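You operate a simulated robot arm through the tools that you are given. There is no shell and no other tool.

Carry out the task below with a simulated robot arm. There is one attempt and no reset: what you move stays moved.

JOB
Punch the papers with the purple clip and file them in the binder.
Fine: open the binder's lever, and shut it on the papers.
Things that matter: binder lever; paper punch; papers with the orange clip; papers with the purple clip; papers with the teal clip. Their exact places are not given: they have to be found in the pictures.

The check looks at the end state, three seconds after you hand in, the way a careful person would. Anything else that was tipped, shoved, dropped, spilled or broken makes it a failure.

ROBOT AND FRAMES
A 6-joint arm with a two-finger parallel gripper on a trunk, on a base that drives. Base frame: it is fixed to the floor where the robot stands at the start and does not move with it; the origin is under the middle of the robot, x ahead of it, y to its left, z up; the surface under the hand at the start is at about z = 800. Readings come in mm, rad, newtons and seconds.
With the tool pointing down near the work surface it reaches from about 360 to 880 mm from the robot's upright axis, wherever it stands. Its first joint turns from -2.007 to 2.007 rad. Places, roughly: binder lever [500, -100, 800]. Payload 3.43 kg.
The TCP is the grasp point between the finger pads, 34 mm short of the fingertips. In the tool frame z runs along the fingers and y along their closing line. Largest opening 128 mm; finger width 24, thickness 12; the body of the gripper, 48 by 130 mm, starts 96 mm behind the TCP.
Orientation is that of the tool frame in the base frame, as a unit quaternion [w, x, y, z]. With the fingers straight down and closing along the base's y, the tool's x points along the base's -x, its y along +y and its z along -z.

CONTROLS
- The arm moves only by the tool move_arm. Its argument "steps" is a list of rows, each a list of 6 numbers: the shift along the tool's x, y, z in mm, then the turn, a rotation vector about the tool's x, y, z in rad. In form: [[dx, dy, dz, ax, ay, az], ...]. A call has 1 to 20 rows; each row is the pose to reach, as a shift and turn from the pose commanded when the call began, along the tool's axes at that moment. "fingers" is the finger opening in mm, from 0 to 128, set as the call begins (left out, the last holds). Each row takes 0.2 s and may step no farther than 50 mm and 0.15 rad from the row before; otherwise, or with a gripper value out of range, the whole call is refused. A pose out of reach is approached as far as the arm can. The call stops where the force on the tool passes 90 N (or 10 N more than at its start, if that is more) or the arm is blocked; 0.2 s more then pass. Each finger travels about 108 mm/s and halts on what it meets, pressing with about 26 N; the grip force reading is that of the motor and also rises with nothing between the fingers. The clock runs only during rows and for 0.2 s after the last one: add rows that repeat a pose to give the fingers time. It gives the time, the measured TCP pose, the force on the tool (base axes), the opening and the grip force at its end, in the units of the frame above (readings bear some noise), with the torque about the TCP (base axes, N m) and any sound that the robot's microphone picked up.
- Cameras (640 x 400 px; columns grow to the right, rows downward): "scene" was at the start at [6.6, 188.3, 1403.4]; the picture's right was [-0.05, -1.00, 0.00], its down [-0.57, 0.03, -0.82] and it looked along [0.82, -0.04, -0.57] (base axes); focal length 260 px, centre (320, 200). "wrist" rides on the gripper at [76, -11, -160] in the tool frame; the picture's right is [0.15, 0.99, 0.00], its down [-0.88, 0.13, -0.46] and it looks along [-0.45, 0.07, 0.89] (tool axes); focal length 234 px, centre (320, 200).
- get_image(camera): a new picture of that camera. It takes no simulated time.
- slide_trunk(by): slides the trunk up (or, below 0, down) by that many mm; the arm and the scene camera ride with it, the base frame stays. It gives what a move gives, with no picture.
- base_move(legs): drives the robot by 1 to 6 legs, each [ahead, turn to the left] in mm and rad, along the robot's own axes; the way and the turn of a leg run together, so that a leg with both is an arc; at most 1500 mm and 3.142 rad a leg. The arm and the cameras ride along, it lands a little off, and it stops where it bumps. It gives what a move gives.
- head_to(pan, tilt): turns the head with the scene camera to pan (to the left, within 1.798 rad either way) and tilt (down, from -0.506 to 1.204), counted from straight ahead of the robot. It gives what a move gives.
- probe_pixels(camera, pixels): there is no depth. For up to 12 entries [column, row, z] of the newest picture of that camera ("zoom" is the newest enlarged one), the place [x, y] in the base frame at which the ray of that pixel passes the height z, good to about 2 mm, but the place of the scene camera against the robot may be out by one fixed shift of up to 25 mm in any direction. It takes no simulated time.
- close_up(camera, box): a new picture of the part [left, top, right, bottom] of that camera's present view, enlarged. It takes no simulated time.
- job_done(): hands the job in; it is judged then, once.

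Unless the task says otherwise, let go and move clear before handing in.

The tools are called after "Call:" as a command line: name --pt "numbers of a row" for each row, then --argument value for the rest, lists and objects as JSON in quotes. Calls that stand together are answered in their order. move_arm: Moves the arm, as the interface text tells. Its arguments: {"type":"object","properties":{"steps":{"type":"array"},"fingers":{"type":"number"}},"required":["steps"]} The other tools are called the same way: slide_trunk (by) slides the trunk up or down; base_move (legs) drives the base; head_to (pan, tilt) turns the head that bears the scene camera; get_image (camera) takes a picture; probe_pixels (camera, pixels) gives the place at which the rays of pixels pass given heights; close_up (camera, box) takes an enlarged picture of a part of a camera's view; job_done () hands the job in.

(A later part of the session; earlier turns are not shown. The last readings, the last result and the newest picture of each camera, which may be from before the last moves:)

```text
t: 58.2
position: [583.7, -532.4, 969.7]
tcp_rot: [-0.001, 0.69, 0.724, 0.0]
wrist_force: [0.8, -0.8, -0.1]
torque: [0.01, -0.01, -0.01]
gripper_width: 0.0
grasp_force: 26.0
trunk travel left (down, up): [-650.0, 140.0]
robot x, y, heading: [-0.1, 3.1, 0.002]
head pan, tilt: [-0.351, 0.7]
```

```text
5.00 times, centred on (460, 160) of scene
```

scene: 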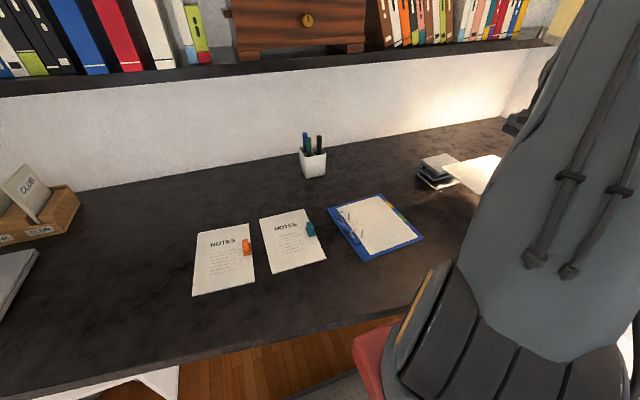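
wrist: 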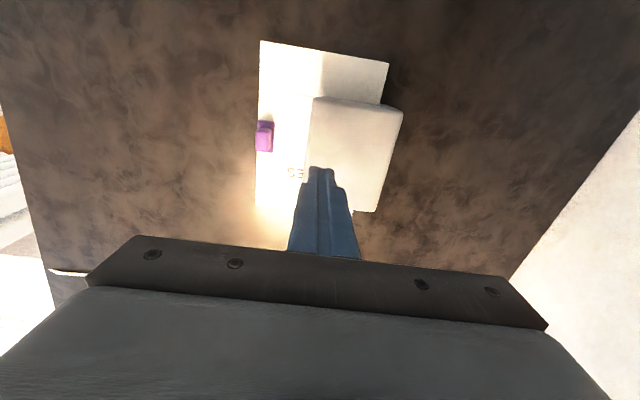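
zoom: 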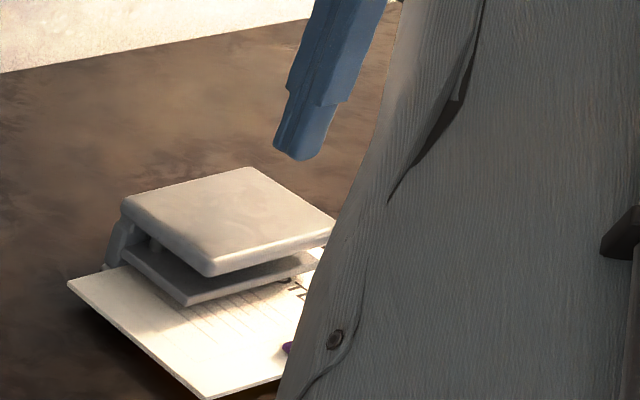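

Call:
move_arm --pt "0 0 25 0 0 0" --pt "0 0 45 0 0 0" --pt "0 0 52 0 0 0" --pt "0 0 56 0 0 0" --pt "0 0 60 0 0 0" --pt "0 0 63 0 0 0"

Call:
close_up --camera "scene" --box '[400, 120, 520, 200]'

```text
t: 59.6
position: [583.9, -532.9, 907.0]
tcp_rot: [0.0, 0.691, 0.723, 0.0]
wrist_force: [-1.2, -0.7, 0.7]
torque: [-0.02, 0.01, -0.03]
gripper_width: 0.1
grasp_force: 26.4
trunk travel left (down, up): [-650.0, 140.0]
robot x, y, heading: [-1.8, 1.1, 0.004]
head pan, tilt: [-0.351, 0.7]
```

```text
5.00 times, centred on (460, 160) of scene
```

zoom: 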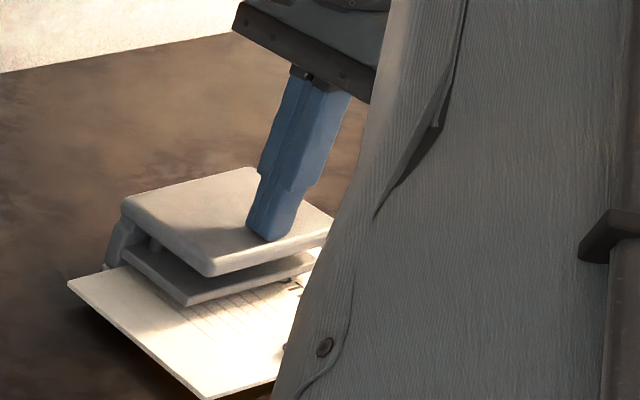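

Fingertips are just over the plate (tip z≈873). Press on down slowly.

Call:
move_arm --pt "0 0 2 0 0 0" --pt "0 0 4 0 0 0" --pt "0 0 6 0 0 0" --pt "0 0 8 0 0 0"

Call:
close_up --camera "scene" --box '[400, 120, 520, 200]'

```text
t: 60.6
position: [582.4, -532.1, 898.4]
tcp_rot: [-0.001, 0.69, 0.724, 0.0]
wrist_force: [-4.1, 0.1, 3.0]
torque: [0.0, 0.12, 0.0]
gripper_width: 0.0
grasp_force: 25.9
trunk travel left (down, up): [-650.0, 140.0]
robot x, y, heading: [-1.6, 1.5, 0.002]
head pan, tilt: [-0.351, 0.7]
```

```text
5.00 times, centred on (460, 160) of scene
```

zoom: 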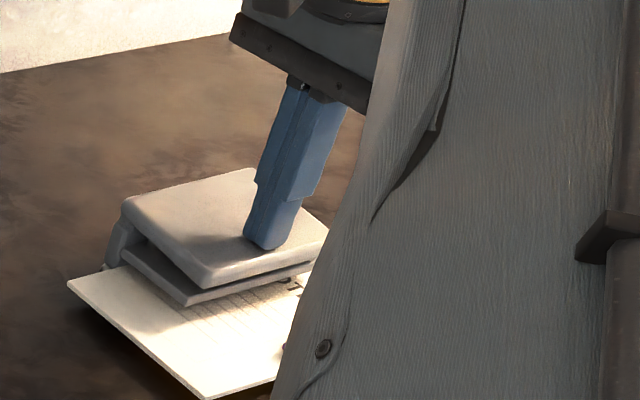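

Call:
move_arm --pt "0 0 2 0 0 0" --pt "0 0 4 0 0 0" --pt "0 0 6 0 0 0" --pt "0 0 8 0 0 0"

Call:
move_arm --pt "0 0 2 0 0 0" --pt "0 0 4 0 0 0" --pt "0 0 6 0 0 0"

Call:
close_up --camera "scene" --box '[400, 120, 520, 200]'

```text
t: 61.6
position: [582.1, -532.1, 893.6]
tcp_rot: [0.003, 0.69, 0.724, 0.0]
wrist_force: [-11.7, 4.6, 33.9]
torque: [0.18, 0.04, 0.04]
gripper_width: 0.0
grasp_force: 26.1
trunk travel left (down, up): [-650.0, 140.0]
robot x, y, heading: [0.1, -2.9, 0.005]
head pan, tilt: [-0.351, 0.7]
```

```text
t: 62.4
position: [582.2, -532.5, 892.4]
tcp_rot: [0.005, 0.69, 0.723, 0.0]
wrist_force: [-18.5, 8.8, 70.4]
torque: [0.41, -0.12, 0.11]
gripper_width: 0.0
grasp_force: 26.5
trunk travel left (down, up): [-650.0, 140.0]
robot x, y, heading: [-3.0, -0.2, 0.004]
head pan, tilt: [-0.351, 0.7]
```

```text
5.00 times, centred on (460, 160) of scene
```

zoom: 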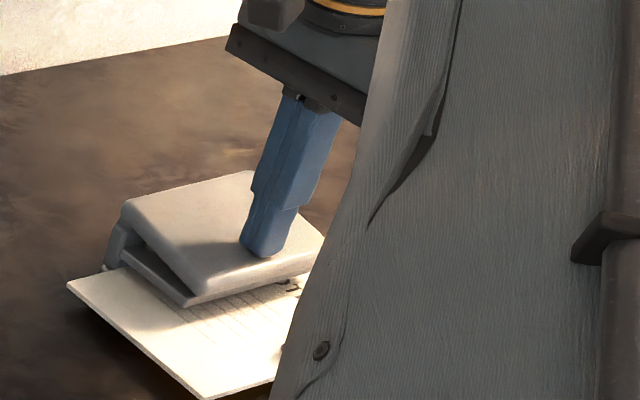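

Call:
move_arm --pt "0 0 1.5 0 0 0" --pt "0 0 2.5 0 0 0" --pt "0 0 2.5 0 0 0"

Call:
close_up --camera "scene" --box '[410, 140, 480, 190]'

```text
t: 63.2
position: [583.3, -532.2, 893.2]
tcp_rot: [0.007, 0.69, 0.723, 0.0]
wrist_force: [-22.1, 8.5, 81.5]
torque: [0.45, -0.09, 0.09]
gripper_width: 0.1
grasp_force: 26.0
trunk travel left (down, up): [-650.0, 140.0]
robot x, y, heading: [-0.2, 0.9, 0.004]
head pan, tilt: [-0.351, 0.7]
```

```text
8.00 times, centred on (445, 165) of scene
```

zoom: 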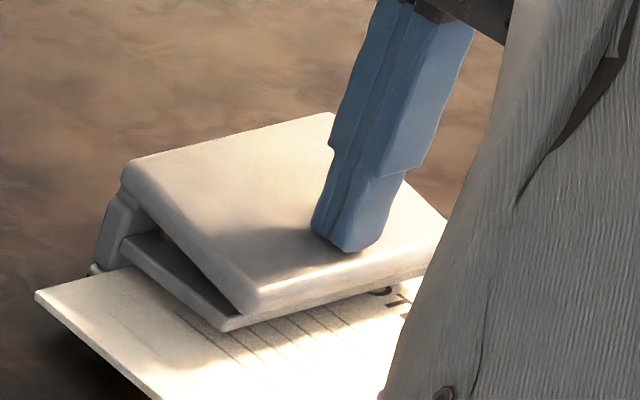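

The lever is pressed fully against the guide plate (82 N, no further travel). I'll raise and check for holes.

Call:
move_arm --pt "0 0 -5 0 0 0" --pt "0 0 -12 0 0 0" --pt "0 0 -22 0 0 0" --pt "0 0 -40 0 0 0" --pt "0 0 -75 0 0 0"

Call:
close_up --camera "scene" --box '[400, 130, 480, 190]'

Call:
get_image --camera "wrist"

```text
t: 64.4
position: [584.3, -530.4, 955.2]
tcp_rot: [-0.002, 0.69, 0.724, 0.001]
wrist_force: [-0.3, 0.4, -0.2]
torque: [0.04, 0.04, -0.02]
gripper_width: 0.1
grasp_force: 26.1
trunk travel left (down, up): [-650.0, 140.0]
robot x, y, heading: [-0.1, 2.2, 0.002]
head pan, tilt: [-0.351, 0.7]
```

```text
6.67 times, centred on (440, 160) of scene
```

zoom: 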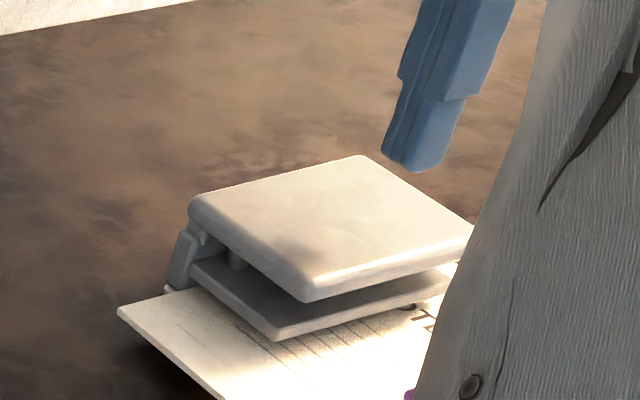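

```text
taken
```

wrist: 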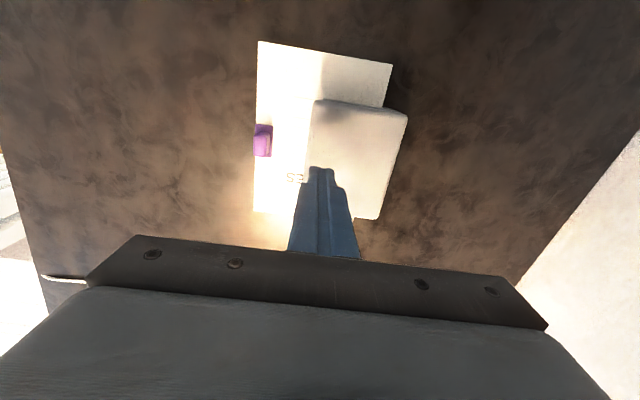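

Call:
move_arm --pt "0 -25 0 0 0 0" --pt "-1 -50 0 0 0 0" --pt "-2 -70.2 0 0 0 0" --pt "-2 -70.2 25 0 0 0" --pt "-2 -70.2 50 0 0 0" --fingers 32

Call:
close_up --camera "wrist" --box '[240, 100, 400, 220]'

Call:
get_image --camera "wrist"

```text
t: 65.6
position: [514.2, -536.9, 906.7]
tcp_rot: [0.0, 0.69, 0.724, 0.0]
wrist_force: [0.9, 0.5, 0.7]
torque: [-0.04, 0.01, 0.0]
gripper_width: 32.1
grasp_force: 0.0
trunk travel left (down, up): [-650.0, 140.0]
robot x, y, heading: [-1.1, -2.8, 0.004]
head pan, tilt: [-0.351, 0.7]
```

```text
3.33 times, centred on (320, 160) of wrist
```

zoom: 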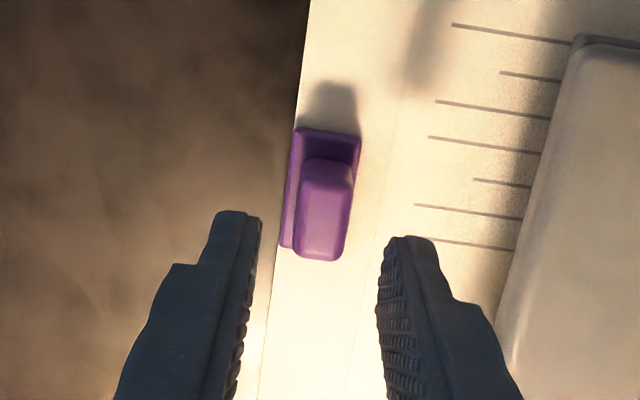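

```text
taken
```

wrist: 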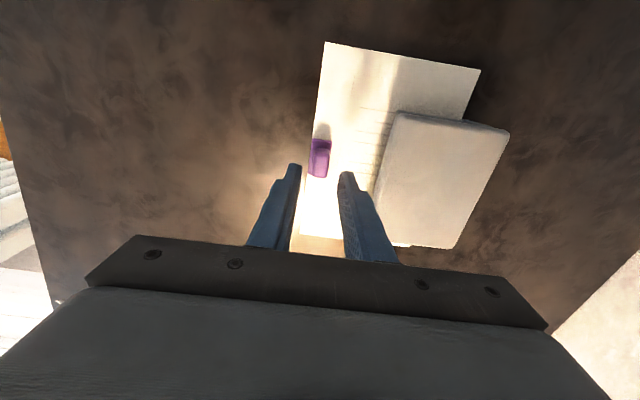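

Call:
move_arm --pt "0 0 20 0 0 0" --pt "0 0 38 0 0 0" --pt "0 0 46 0 0 0" --pt "0 0 48.5 0 0 0"

Call:
close_up --camera "wrist" --box '[240, 100, 400, 220]'

```text
t: 66.6
position: [513.9, -536.8, 857.6]
tcp_rot: [-0.001, 0.69, 0.724, 0.001]
wrist_force: [-0.3, 0.1, -0.2]
torque: [0.02, 0.03, 0.0]
gripper_width: 32.0
grasp_force: 0.0
trunk travel left (down, up): [-650.0, 140.0]
robot x, y, heading: [-3.9, 0.3, 0.002]
head pan, tilt: [-0.351, 0.7]
```

```text
3.33 times, centred on (320, 160) of wrist
```

zoom: 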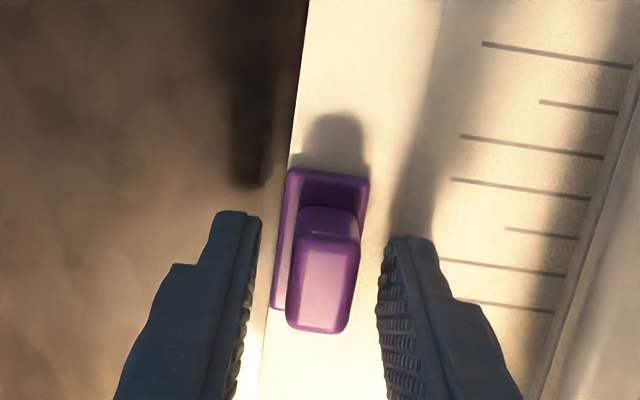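

Call:
move_arm --pt "0 0 0 0 0 0" --pt "0 0 0 0 0 0" --pt "0 0 0 0 0 0" --fingers 0

Call:
move_arm --pt "0 0 -2 0 0 0" --pt "0 0 -4 0 0 0" --pt "0 0 -4 0 0 0"

Call:
close_up --camera "scene" --box '[400, 140, 480, 200]'

Call:
close_up --camera "wrist" --box '[240, 100, 400, 220]'

```text
t: 67.4
position: [513.7, -537.6, 858.1]
tcp_rot: [-0.001, 0.69, 0.724, 0.001]
wrist_force: [1.1, -0.8, 0.2]
torque: [-0.09, -0.02, 0.04]
gripper_width: 15.0
grasp_force: 25.7
trunk travel left (down, up): [-650.0, 140.0]
robot x, y, heading: [1.0, 2.8, 0.008]
head pan, tilt: [-0.351, 0.7]
```

```text
t: 68.2
position: [512.0, -536.9, 862.6]
tcp_rot: [-0.001, 0.69, 0.723, 0.001]
wrist_force: [0.3, 0.1, -0.4]
torque: [0.01, 0.07, 0.05]
gripper_width: 15.4
grasp_force: 25.9
trunk travel left (down, up): [-650.0, 140.0]
robot x, y, heading: [0.1, -0.2, 0.004]
head pan, tilt: [-0.351, 0.7]
```

```text
6.67 times, centred on (440, 170) of scene
```

zoom: 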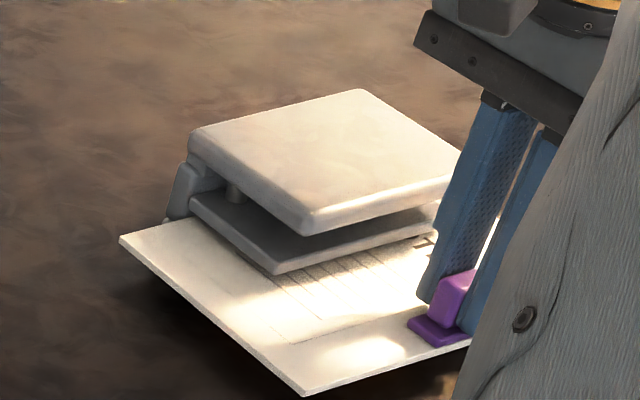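

```text
3.33 times, centred on (320, 160) of wrist
```

zoom: 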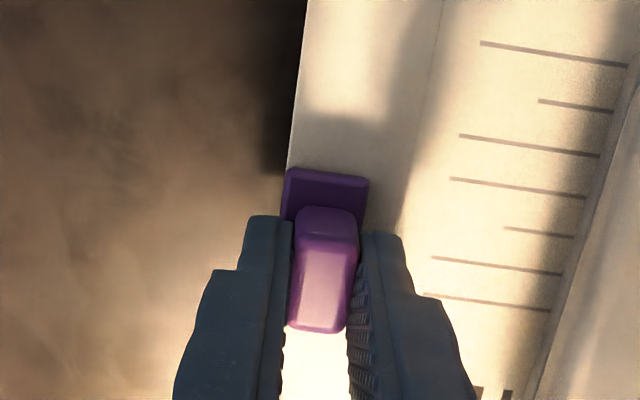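

Gripped again and lifted off the base plate. Pull straight back out of the slot.

Call:
move_arm --pt "0 -4 0 0 0 0" --pt "0 -10 0 0 0 0" --pt "0 -18 0 0 0 0" --pt "0 -28 0 0 0 0" --pt "0 -38 0 0 0 0" --pt "0 -48 0 0 0 0" --pt "0 -58 0 0 0 0" --pt "0 -70 0 0 0 0" --pt "0 -82 0 0 0 0" --pt "0 -94 0 0 0 0" --pt "0 -106 0 0 0 0" --pt "0 -118 0 0 0 0" --pt "0 -126 0 0 0 0" --pt "0 -130 0 0 0 0"

Call:
get_image --camera "wrist"

Call:
close_up --camera "scene" --box '[400, 130, 520, 210]'

```text
t: 71.2
position: [383.0, -543.5, 862.5]
tcp_rot: [0.0, 0.691, 0.723, 0.001]
wrist_force: [-0.9, 0.1, -1.6]
torque: [-0.02, 0.06, 0.0]
gripper_width: 15.3
grasp_force: 25.9
trunk travel left (down, up): [-650.0, 140.0]
robot x, y, heading: [0.1, 0.6, 0.0]
head pan, tilt: [-0.351, 0.7]
```

```text
taken
```

wrist: 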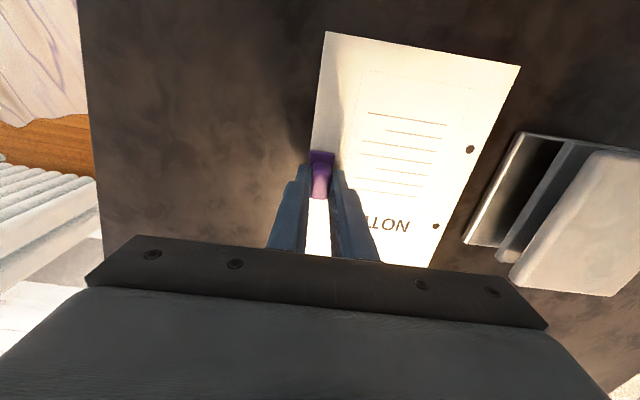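

```text
5.00 times, centred on (460, 170) of scene
```

zoom: 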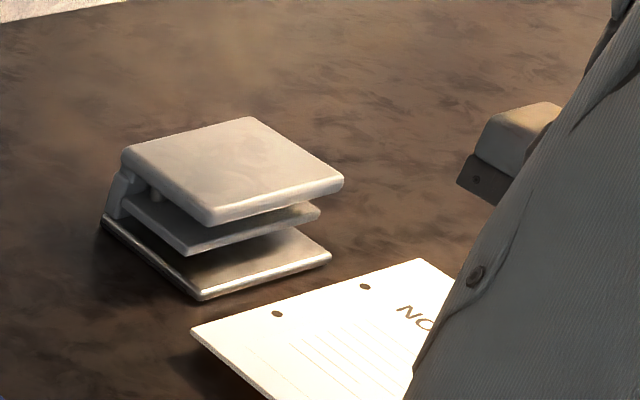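

Two holes are visible at wrist (470,150) and (435,226). I measure their place relative to the tool.

Call:
close_up --camera "wrist" --box '[400, 110, 520, 270]'

Call:
probe_pixels --camera "wrist" --pixels '[[470, 149.5, 821], [435, 226, 821], [470, 149.5, 817], [435, 226, 817], [512, 85, 821], [442, 240, 821], [521, 66, 821], [325, 31, 821]]'

```text
2.50 times, centred on (460, 190) of wrist
```

zoom: 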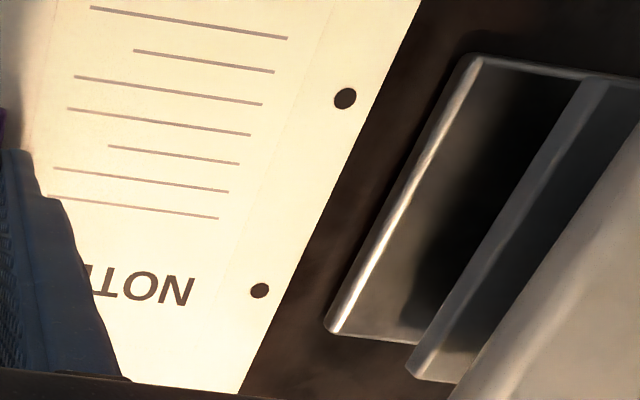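

```text
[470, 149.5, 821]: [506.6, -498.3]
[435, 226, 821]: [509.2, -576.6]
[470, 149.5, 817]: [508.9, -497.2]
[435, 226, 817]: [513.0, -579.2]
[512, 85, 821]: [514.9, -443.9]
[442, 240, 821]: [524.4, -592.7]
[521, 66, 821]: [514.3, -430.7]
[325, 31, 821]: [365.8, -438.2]
```

Holes sit at about tool (±40, 125.6). Now lift, turn back, and move to the right of the binder to measure the posts.

Call:
move_arm --pt "0 0 -8 0 0 0" --pt "0 0 -25 0 0 0" --pt "0 0 -45 0 0 0" --pt "0 0 -65 0 0 0" --pt "0 0 -85 0 0 0" --pt "0 0 -100 0 0 0" --pt "0 0 -110 0 0 0"

Call:
move_arm --pt "5 2 0 0 0 -0.06" --pt "13 5 0 0 0 -0.15" --pt "22 8 0 0 0 -0.25" --pt "32 12 0 0 0 -0.35" --pt "42 16 0 0 0 -0.45" --pt "52 20 0 0 0 -0.55" --pt "62 25 0 0 0 -0.65" --pt "72 29 0 0 0 -0.75" --pt "82 33 0 0 0 -0.85" --pt "92 37 0 0 0 -0.95" --pt "102 41 0 0 0 -1.05" --pt "112 45 0 0 0 -1.15" --pt "122 49 0 0 0 -1.25" --pt "132 53 0 0 0 -1.35" --pt "142 57 0 0 0 -1.45" --pt "152 61 0 0 0 -1.53" --pt "157 63 0 0 0 -1.57" --pt "160 64 0 0 0 -1.596" --pt "160 64 0 0 0 -1.596"

Call:
get_image --camera "wrist"

Call:
get_image --camera "scene"

```text
t: 72.8
position: [383.6, -543.7, 973.4]
tcp_rot: [0.0, 0.69, 0.724, 0.001]
wrist_force: [1.0, -0.1, -1.6]
torque: [-0.01, 0.03, 0.0]
gripper_width: 15.2
grasp_force: 25.8
trunk travel left (down, up): [-650.0, 140.0]
robot x, y, heading: [-1.6, 1.7, 0.001]
head pan, tilt: [-0.351, 0.7]
```

```text
t: 76.8
position: [438.9, -381.8, 972.9]
tcp_rot: [0.0, -0.036, 0.999, 0.001]
wrist_force: [-0.5, 0.2, -0.9]
torque: [-0.09, -0.02, -0.03]
gripper_width: 15.4
grasp_force: 26.4
trunk travel left (down, up): [-650.0, 140.0]
robot x, y, heading: [1.6, 3.1, 0.002]
head pan, tilt: [-0.351, 0.7]
```

```text
taken
```

wrist: 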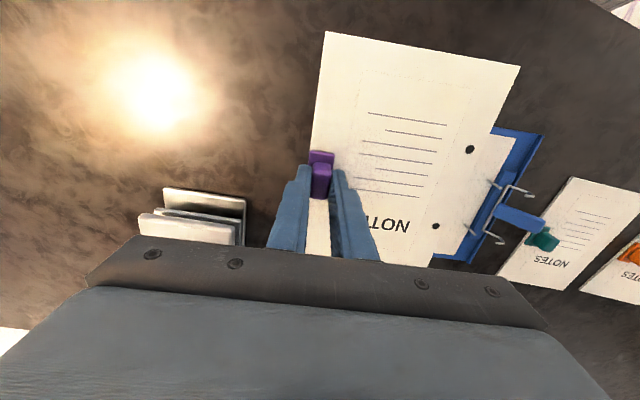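

```text
taken
```

scene: 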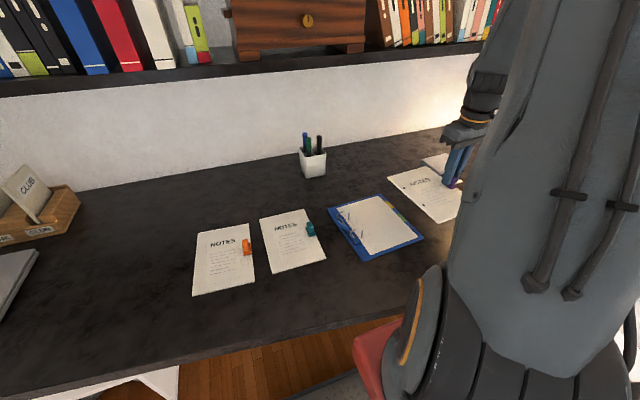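

Call:
close_up --camera "wrist" --box '[440, 130, 560, 260]'

```text
3.08 times, centred on (500, 195) of wrist
```

zoom: 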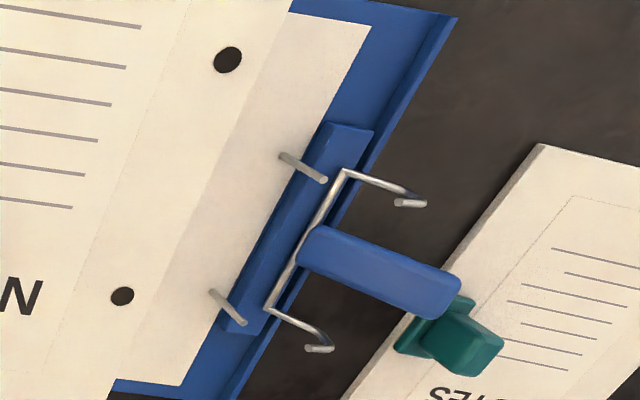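

Call:
probe_pixels --camera "zoom" --pixels '[[282, 156, 804], [282, 156, 808], [212, 292, 804], [212, 292, 808], [323, 180, 825], [323, 180, 830], [323, 180, 835], [323, 180, 840], [242, 322, 830], [242, 322, 835], [228, 60, 932], [122, 296, 932]]'

```text
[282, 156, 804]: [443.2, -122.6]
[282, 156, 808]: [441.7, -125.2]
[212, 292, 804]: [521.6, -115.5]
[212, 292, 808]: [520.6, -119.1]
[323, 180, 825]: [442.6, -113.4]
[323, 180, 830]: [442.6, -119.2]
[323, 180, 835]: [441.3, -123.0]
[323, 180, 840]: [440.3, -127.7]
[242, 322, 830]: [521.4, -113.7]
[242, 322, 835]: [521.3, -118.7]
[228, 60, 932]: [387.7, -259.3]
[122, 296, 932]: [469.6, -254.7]
```

Posts are at about (442,−124) and (521,−118), tops z≈836; holes are 125 mm ahead of the TCP. I'll go to a pre-position 25 mm short of the posts and lower partway.

Call:
move_arm --pt "-6 10 0 0 0 0" --pt "-14 25 0 0 0 -0.004" --pt "-23 40 0 0 0 -0.004" --pt "-32 55 0 0 0 -0.004" --pt "-41 70 0 0 0 -0.004" --pt "-50 85 0 0 0 -0.004" --pt "-58 98 0 0 0 -0.004" --pt "-62.7 106.6 10 0 0 -0.004" --pt "-62.7 106.6 25 0 0 -0.004" --pt "-62.7 106.6 40 0 0 -0.004" --pt "-62.7 106.6 52 0 0 -0.004" --pt "-62.7 106.6 52 0 0 -0.004"

Call:
get_image --camera "wrist"

Call:
close_up --camera "wrist" --box '[400, 110, 560, 270]'

Call:
close_up --camera "scene" --box '[310, 150, 470, 270]'

```text
t: 79.4
position: [494.2, -269.1, 921.1]
tcp_rot: [0.0, -0.038, 0.999, -0.001]
wrist_force: [-0.8, -0.1, -1.4]
torque: [-0.06, -0.02, 0.04]
gripper_width: 15.6
grasp_force: 25.9
trunk travel left (down, up): [-650.0, 140.0]
robot x, y, heading: [3.1, -0.7, 0.004]
head pan, tilt: [-0.351, 0.7]
```

```text
taken
```

wrist: 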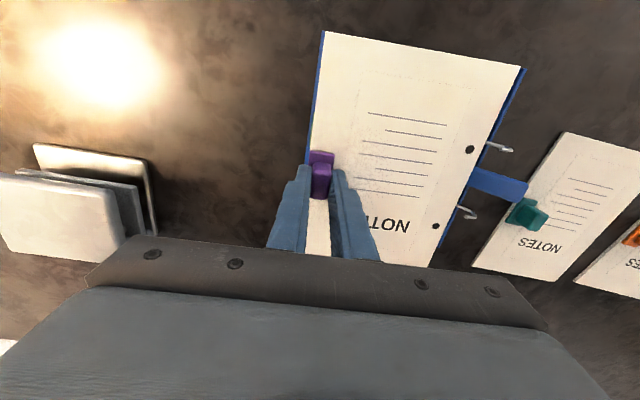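

```text
2.50 times, centred on (480, 190) of wrist
```

zoom: 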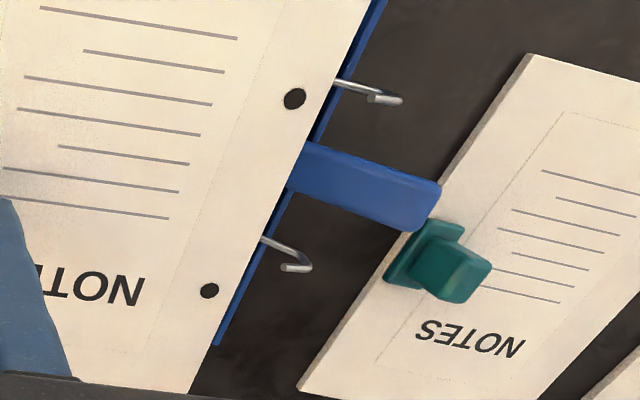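

```text
3.33 times, centred on (390, 210) of scene
```

zoom: 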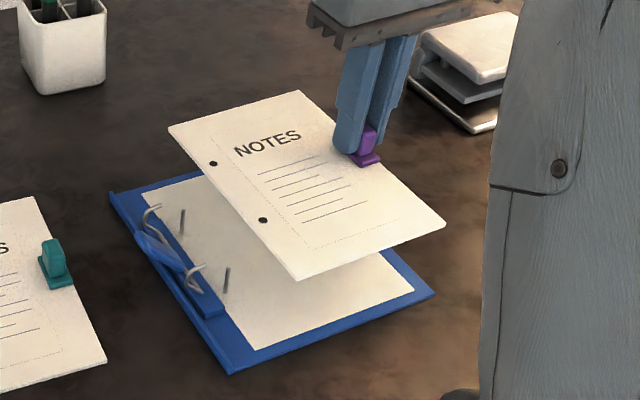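

Call:
probe_pixels --camera "wrist" --pixels '[[470, 149.2, 880], [436, 226, 880], [470, 149.2, 884], [436, 226, 884], [470, 149.2, 876], [436, 226, 876], [524, 67.5, 880], [325, 31, 880]]'

```text
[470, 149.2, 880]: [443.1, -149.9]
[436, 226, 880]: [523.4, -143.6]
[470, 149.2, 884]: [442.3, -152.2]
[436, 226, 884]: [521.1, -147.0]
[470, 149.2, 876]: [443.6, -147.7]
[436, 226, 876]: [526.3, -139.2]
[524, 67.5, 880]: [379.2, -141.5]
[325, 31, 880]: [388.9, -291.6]
```

Probes scatter by ~2 mm, so I'll measure holes and post tips together at nearly the same height: lower to just above the post tips while backing off 8 mm.

Call:
move_arm --pt "0 -8 5 0 0 0" --pt "0 -8 18 0 0 0" --pt "0 -8 30 0 0 0" --pt "0 -8 35 0 0 0" --pt "0 -8 35 0 0 0"

Call:
get_image --camera "wrist"

Call:
close_up --camera "scene" --box '[310, 150, 470, 270]'

Call:
close_up --camera "wrist" --box '[410, 110, 550, 260]'

```text
t: 80.6
position: [494.3, -277.7, 884.9]
tcp_rot: [0.0, -0.037, 0.999, 0.002]
wrist_force: [0.5, 0.3, -0.7]
torque: [-0.08, 0.0, 0.01]
gripper_width: 15.2
grasp_force: 25.7
trunk travel left (down, up): [-650.0, 140.0]
robot x, y, heading: [-6.2, 0.8, 0.004]
head pan, tilt: [-0.351, 0.7]
```

```text
taken
```

wrist: 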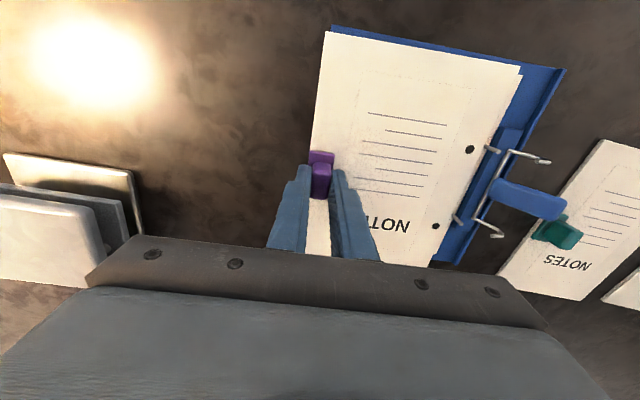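

```text
3.33 times, centred on (390, 210) of scene
```

zoom: 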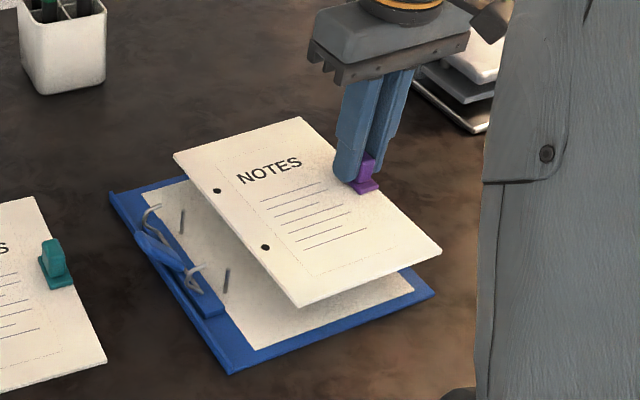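

```text
2.67 times, centred on (480, 185) of wrist
```

zoom: 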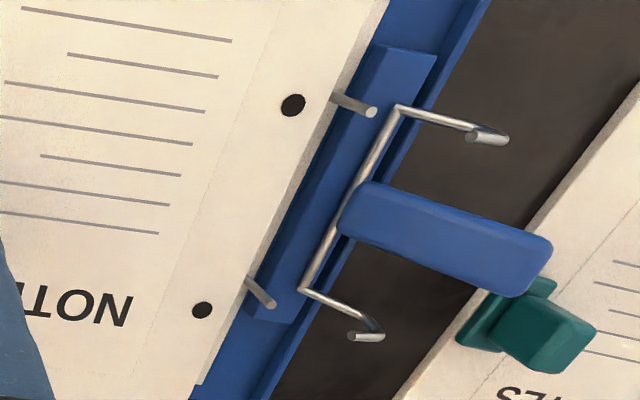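

Call:
probe_pixels --camera "zoom" --pixels '[[293, 105, 845], [203, 310, 845], [370, 111, 836], [269, 303, 836], [370, 111, 833], [269, 303, 833], [370, 111, 839], [269, 303, 839], [293, 105, 843], [203, 310, 843]]'

Call:
probe_pixels --camera "zoom" --pixels '[[293, 105, 845], [203, 310, 845], [370, 111, 836], [269, 303, 836], [293, 105, 845], [203, 310, 845], [370, 111, 836], [269, 303, 836], [293, 105, 845], [203, 310, 845], [370, 111, 836], [269, 303, 836]]'

```text
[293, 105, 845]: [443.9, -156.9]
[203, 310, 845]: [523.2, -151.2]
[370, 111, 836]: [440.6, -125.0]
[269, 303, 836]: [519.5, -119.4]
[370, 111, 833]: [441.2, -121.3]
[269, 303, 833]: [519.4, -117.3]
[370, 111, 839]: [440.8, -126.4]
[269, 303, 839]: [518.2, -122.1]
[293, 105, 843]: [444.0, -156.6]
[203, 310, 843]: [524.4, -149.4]
```

```text
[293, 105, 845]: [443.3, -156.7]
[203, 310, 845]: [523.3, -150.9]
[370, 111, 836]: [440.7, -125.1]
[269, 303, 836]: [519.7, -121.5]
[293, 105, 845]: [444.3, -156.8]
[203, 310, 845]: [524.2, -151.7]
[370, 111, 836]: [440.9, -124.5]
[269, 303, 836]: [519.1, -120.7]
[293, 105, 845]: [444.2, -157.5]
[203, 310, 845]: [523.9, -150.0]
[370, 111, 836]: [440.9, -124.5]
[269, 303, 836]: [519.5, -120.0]
```

Call:
close_up --camera "scene" --box '[325, 195, 405, 245]'

```text
8.00 times, centred on (365, 220) of scene
```

zoom: 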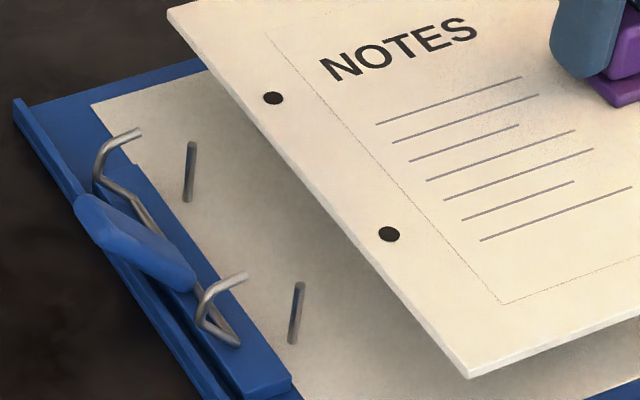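

Call:
probe_pixels --camera "zoom" --pixels '[[389, 234, 845], [273, 98, 845], [299, 285, 836], [191, 144, 836], [299, 285, 833], [191, 144, 833], [299, 285, 830], [191, 144, 830], [293, 343, 806], [187, 200, 806], [293, 343, 803], [187, 200, 803]]'

```text
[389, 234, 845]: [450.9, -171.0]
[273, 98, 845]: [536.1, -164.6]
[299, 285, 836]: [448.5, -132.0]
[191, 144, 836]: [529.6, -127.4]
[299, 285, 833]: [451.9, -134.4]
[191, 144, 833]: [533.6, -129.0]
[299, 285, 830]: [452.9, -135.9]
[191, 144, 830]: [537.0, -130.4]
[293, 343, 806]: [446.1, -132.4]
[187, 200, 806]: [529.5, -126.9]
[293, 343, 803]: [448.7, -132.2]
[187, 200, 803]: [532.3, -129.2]
```

Call:
probe_pixels --camera "zoom" --pixels '[[389, 234, 845], [273, 98, 845], [299, 285, 833], [191, 144, 833], [389, 234, 845], [273, 98, 845], [299, 285, 833], [191, 144, 833], [389, 234, 845], [273, 98, 845], [299, 285, 833], [191, 144, 833]]'

Call:
close_up --camera "wrist" --box '[425, 130, 515, 240]'

```text
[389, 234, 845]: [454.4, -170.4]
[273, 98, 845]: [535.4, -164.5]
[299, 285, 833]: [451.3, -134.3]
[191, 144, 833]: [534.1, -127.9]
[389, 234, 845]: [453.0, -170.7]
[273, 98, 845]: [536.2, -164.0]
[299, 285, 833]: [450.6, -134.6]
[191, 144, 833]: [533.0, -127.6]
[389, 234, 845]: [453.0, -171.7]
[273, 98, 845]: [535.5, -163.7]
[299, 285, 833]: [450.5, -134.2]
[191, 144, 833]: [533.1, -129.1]
```

```text
3.64 times, centred on (470, 185) of wrist
```

zoom: 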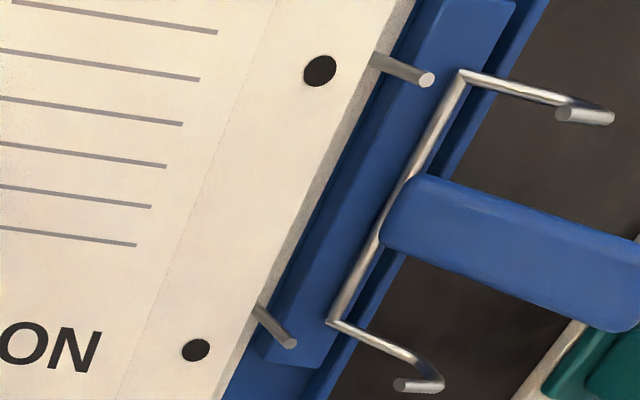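

Combining both views, the holes need to move about 34.4 mm along tool y (tip height ≈832). I'll move over at this height and check before lowering.

Call:
move_arm --pt "0 8 0 0 0 0" --pt "0 17 0 0 0 0" --pt "0 26 0 0 0 0" --pt "0 32 0 0 0 0" --pt "0 34.4 0 0 0 0" --pt "0 34.4 0 0 0 0"

Call:
close_up --camera "wrist" --box '[425, 130, 515, 240]'

Call:
close_up --camera "scene" --box '[325, 195, 405, 245]'

```text
t: 82.0
position: [492.4, -242.9, 885.9]
tcp_rot: [0.0, -0.039, 0.999, 0.0]
wrist_force: [-0.4, 0.4, -1.6]
torque: [-0.05, -0.04, -0.01]
gripper_width: 15.3
grasp_force: 26.6
trunk travel left (down, up): [-650.0, 140.0]
robot x, y, heading: [0.6, 0.8, 0.003]
head pan, tilt: [-0.351, 0.7]
```

```text
3.64 times, centred on (470, 185) of wrist
```

zoom: 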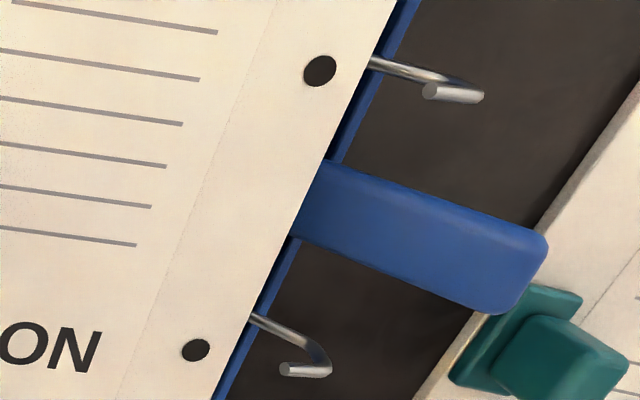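

```text
8.00 times, centred on (365, 220) of scene
```

zoom: 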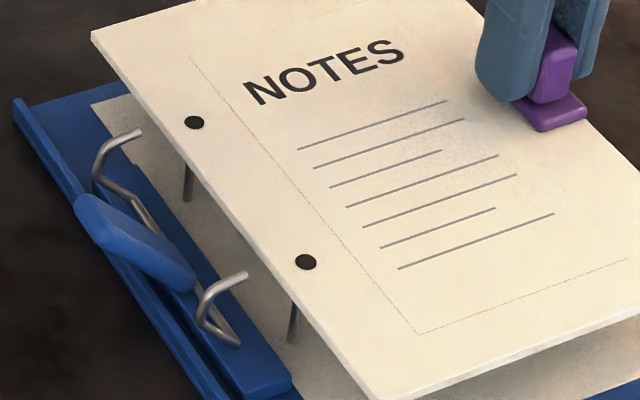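

Projected down by ~13 mm the holes at scene close-up (194,123) and (305,261) land on the post tips (191,144) and (299,285) within ~1 mm. Lower carefully.

Call:
move_arm --pt "0 0 2 0 0 0" --pt "0 0 4 0 0 0" --pt "0 0 6 0 0 0"

Call:
close_up --camera "wrist" --box '[425, 130, 515, 240]'

Call:
close_up --camera "scene" --box '[325, 195, 405, 245]'

```text
t: 82.8
position: [492.3, -244.1, 878.5]
tcp_rot: [0.0, -0.038, 0.999, 0.001]
wrist_force: [-0.4, -0.1, -1.7]
torque: [-0.06, 0.01, 0.04]
gripper_width: 15.3
grasp_force: 26.4
trunk travel left (down, up): [-650.0, 140.0]
robot x, y, heading: [-2.6, 2.2, 0.005]
head pan, tilt: [-0.351, 0.7]
```

```text
3.64 times, centred on (470, 185) of wrist
```

zoom: 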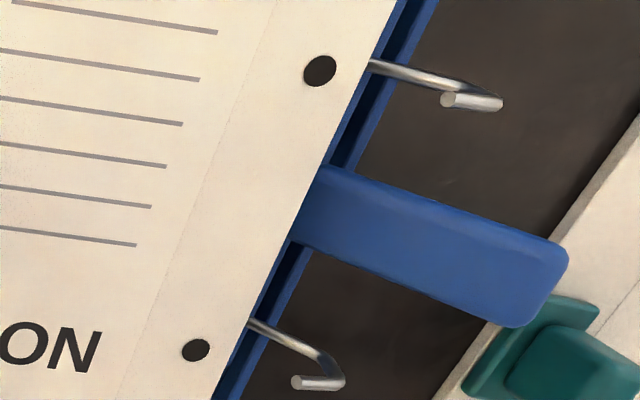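

```text
8.00 times, centred on (365, 220) of scene
```

zoom: 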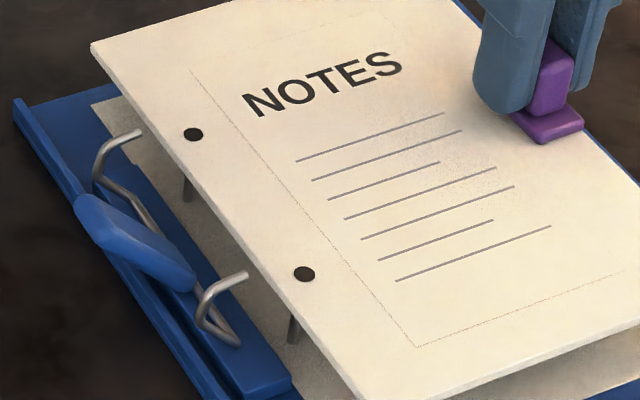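

Call:
move_arm --pt "0 0.8 1 0 0 0" --pt "0 0.8 3 0 0 0" --pt "0 0.8 4 0 0 0"

Call:
move_arm --pt "0 0 2 0 0 0" --pt "0 0 4 0 0 0"

Call:
close_up --camera "scene" --box '[325, 195, 405, 245]'

Call:
close_up --camera "wrist" --box '[425, 130, 515, 240]'

```text
t: 83.6
position: [492.0, -243.5, 875.9]
tcp_rot: [0.0, -0.038, 0.999, 0.001]
wrist_force: [-0.2, 0.4, -2.1]
torque: [-0.09, 0.02, 0.01]
gripper_width: 15.4
grasp_force: 26.3
trunk travel left (down, up): [-650.0, 140.0]
robot x, y, heading: [-0.8, -2.7, 0.001]
head pan, tilt: [-0.351, 0.7]
```

```text
t: 84.2
position: [492.2, -242.9, 871.2]
tcp_rot: [0.0, -0.039, 0.999, 0.001]
wrist_force: [1.1, -0.4, -1.7]
torque: [-0.05, -0.02, -0.01]
gripper_width: 15.0
grasp_force: 26.3
trunk travel left (down, up): [-650.0, 140.0]
robot x, y, heading: [-2.4, -2.4, 0.002]
head pan, tilt: [-0.351, 0.7]
```

```text
8.00 times, centred on (365, 220) of scene
```

zoom: 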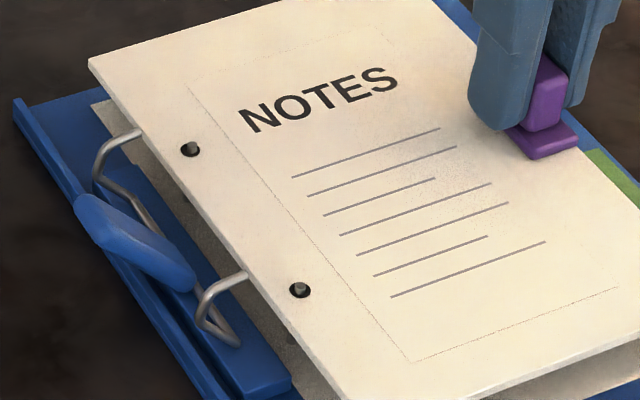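

```text
3.64 times, centred on (470, 185) of wrist
```

zoom: 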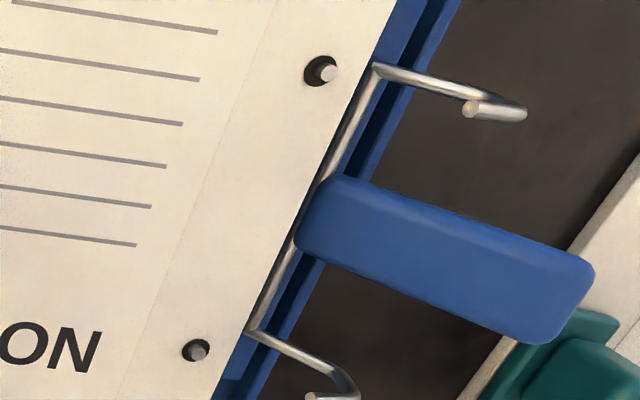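

The posts poke through both holes (wrist close-up (328,72) and (198,350)). Lower on until the papers rest on the binder.

Call:
move_arm --pt "0 0 3 0 0 0" --pt "0 0 6 0 0 0" --pt "0 0 9 0 0 0" --pt "0 0 11 0 0 0" --pt "0 0 13 0 0 0"

Call:
move_arm --pt "0 0 1.5 0 0 0" --pt "0 0 3 0 0 0"

Call:
close_up --camera "scene" --box '[325, 180, 435, 260]'

```text
t: 85.4
position: [492.0, -241.6, 858.7]
tcp_rot: [-0.001, -0.039, 0.999, 0.0]
wrist_force: [-0.4, -0.1, -0.8]
torque: [-0.05, -0.01, 0.0]
gripper_width: 14.9
grasp_force: 25.8
trunk travel left (down, up): [-650.0, 140.0]
robot x, y, heading: [0.8, 2.6, 0.001]
head pan, tilt: [-0.351, 0.7]
```

```text
t: 86.0
position: [491.6, -242.8, 853.9]
tcp_rot: [0.0, -0.038, 0.999, 0.0]
wrist_force: [0.1, 0.9, -1.1]
torque: [-0.07, -0.02, 0.01]
gripper_width: 15.2
grasp_force: 26.4
trunk travel left (down, up): [-650.0, 140.0]
robot x, y, heading: [0.4, 0.0, 0.008]
head pan, tilt: [-0.351, 0.7]
```

```text
5.00 times, centred on (380, 220) of scene
```

zoom: 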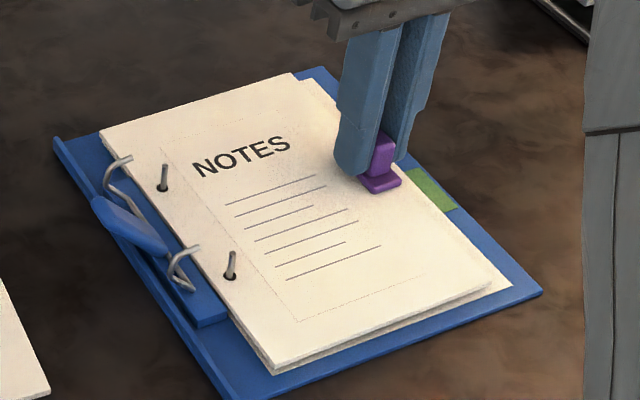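

Call:
move_arm --pt "0 0 1 0 0 0" --pt "0 0 2 0 0 0"

Call:
move_arm --pt "0 0 0.7 0 0 0" --pt "0 0 1.2 0 0 0"

```text
t: 86.6
position: [492.8, -243.5, 853.0]
tcp_rot: [0.0, -0.039, 0.999, -0.001]
wrist_force: [-0.5, -0.7, -1.0]
torque: [-0.09, -0.06, -0.08]
gripper_width: 15.5
grasp_force: 25.8
trunk travel left (down, up): [-650.0, 140.0]
robot x, y, heading: [6.1, -1.4, 0.004]
head pan, tilt: [-0.351, 0.7]
```

```text
t: 87.2
position: [492.3, -241.8, 851.9]
tcp_rot: [0.0, -0.038, 0.999, 0.001]
wrist_force: [0.3, -0.5, -1.6]
torque: [-0.06, -0.02, -0.03]
gripper_width: 15.3
grasp_force: 26.3
trunk travel left (down, up): [-650.0, 140.0]
robot x, y, heading: [1.1, -1.2, 0.008]
head pan, tilt: [-0.351, 0.7]
```

Call:
move_arm --pt "0 0 1 0 0 0" --pt "0 0 2 0 0 0"

Call:
close_up --camera "scene" --box '[325, 180, 435, 260]'

```text
t: 87.8
position: [493.4, -241.4, 850.2]
tcp_rot: [0.0, -0.038, 0.999, 0.0]
wrist_force: [-0.4, -1.7, -1.1]
torque: [-0.08, -0.03, -0.05]
gripper_width: 15.3
grasp_force: 26.1
trunk travel left (down, up): [-650.0, 140.0]
robot x, y, heading: [0.0, -2.2, 0.002]
head pan, tilt: [-0.351, 0.7]
```

```text
5.00 times, centred on (380, 220) of scene
```

zoom: 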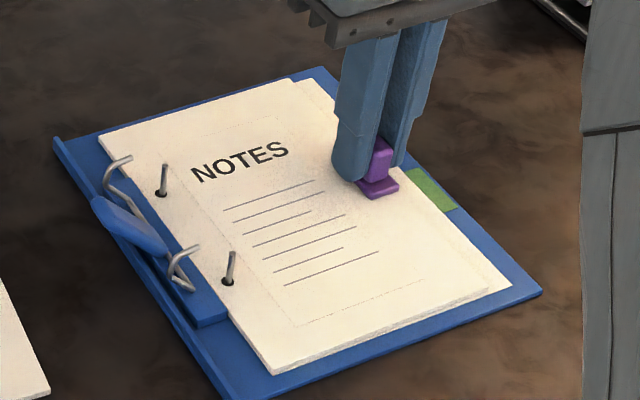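

Call:
move_arm --pt "0 0 0.7 0 0 0" --pt "0 0 1.3 0 0 0"

```text
t: 88.4
position: [491.3, -243.7, 849.6]
tcp_rot: [0.0, -0.039, 0.999, 0.0]
wrist_force: [-0.3, -0.4, 11.8]
torque: [0.02, 0.65, -0.04]
gripper_width: 15.3
grasp_force: 26.2
trunk travel left (down, up): [-650.0, 140.0]
robot x, y, heading: [0.7, -3.3, 0.008]
head pan, tilt: [-0.351, 0.7]
```

Contact (Fz 11.8 N): the papers lie on the binder. Relieve slightly and let go.

Call:
move_arm --pt "0 0 -0.7 0 0 0" --pt "0 0 -0.7 0 0 0"

Call:
move_arm --pt "0 0 0 0 0 0" --pt "0 0 0 0 0 0" --pt "0 0 -10 0 0 0" --pt "0 0 -30 0 0 0" --pt "0 0 -70 0 0 0" --pt "0 0 -110 0 0 0" --fingers 40

Call:
get_image --camera "wrist"

Call:
close_up --camera "scene" --box '[325, 180, 435, 260]'

```text
t: 89.0
position: [492.9, -243.8, 849.9]
tcp_rot: [0.0, -0.039, 0.999, -0.001]
wrist_force: [1.6, -1.3, 4.6]
torque: [-0.01, -0.27, -0.05]
gripper_width: 15.3
grasp_force: 26.1
trunk travel left (down, up): [-650.0, 140.0]
robot x, y, heading: [-1.1, -1.5, 0.004]
head pan, tilt: [-0.351, 0.7]
```

```text
t: 90.4
position: [492.4, -242.1, 958.6]
tcp_rot: [0.0, -0.039, 0.999, 0.001]
wrist_force: [-0.9, -0.9, -0.4]
torque: [0.02, 0.02, 0.0]
gripper_width: 39.9
grasp_force: 0.0
trunk travel left (down, up): [-650.0, 140.0]
robot x, y, heading: [3.3, -1.0, 0.004]
head pan, tilt: [-0.351, 0.7]
```

```text
taken
```

wrist: 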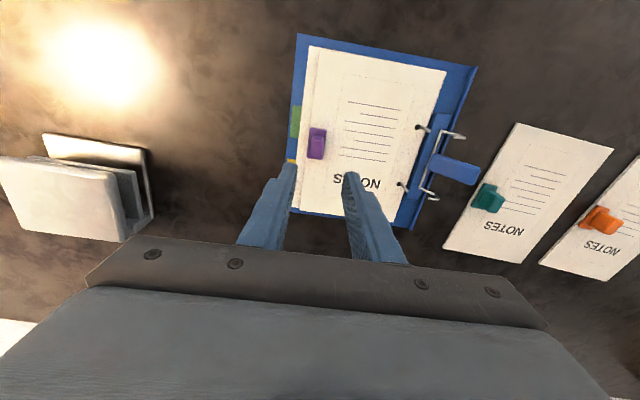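

```text
5.00 times, centred on (380, 220) of scene
```

zoom: 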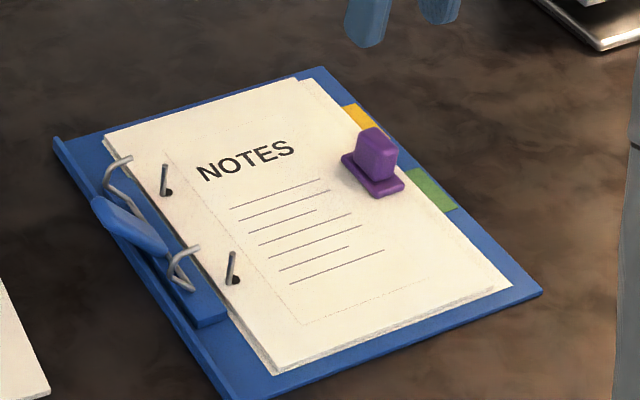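

The papers are on the posts. Next I close the lever; first measure the lever's present tilt.

Call:
close_up --camera "wrist" --box '[390, 100, 510, 210]'

Call:
probe_pixels --camera "wrist" --pixels '[[481, 169, 815], [481, 169, 825], [481, 169, 835], [481, 169, 845], [470, 185, 825], [470, 185, 835], [470, 185, 845], [480, 192, 830]]'

```text
3.64 times, centred on (450, 155) of wrist
```

zoom: 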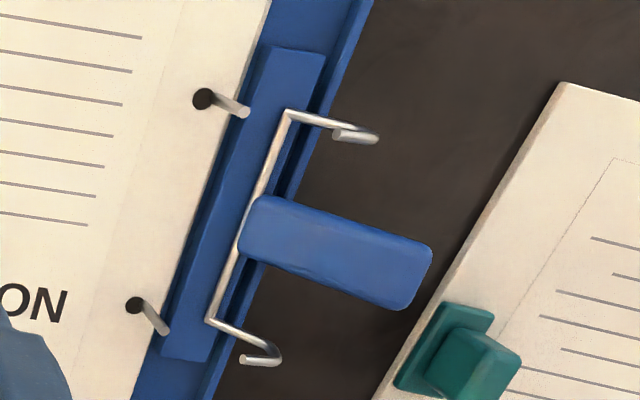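

```text
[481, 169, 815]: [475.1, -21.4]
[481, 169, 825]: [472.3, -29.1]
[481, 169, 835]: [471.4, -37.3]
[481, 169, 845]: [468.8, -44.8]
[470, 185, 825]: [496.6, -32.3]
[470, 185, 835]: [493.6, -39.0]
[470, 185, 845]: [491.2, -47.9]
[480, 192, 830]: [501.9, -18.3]
```

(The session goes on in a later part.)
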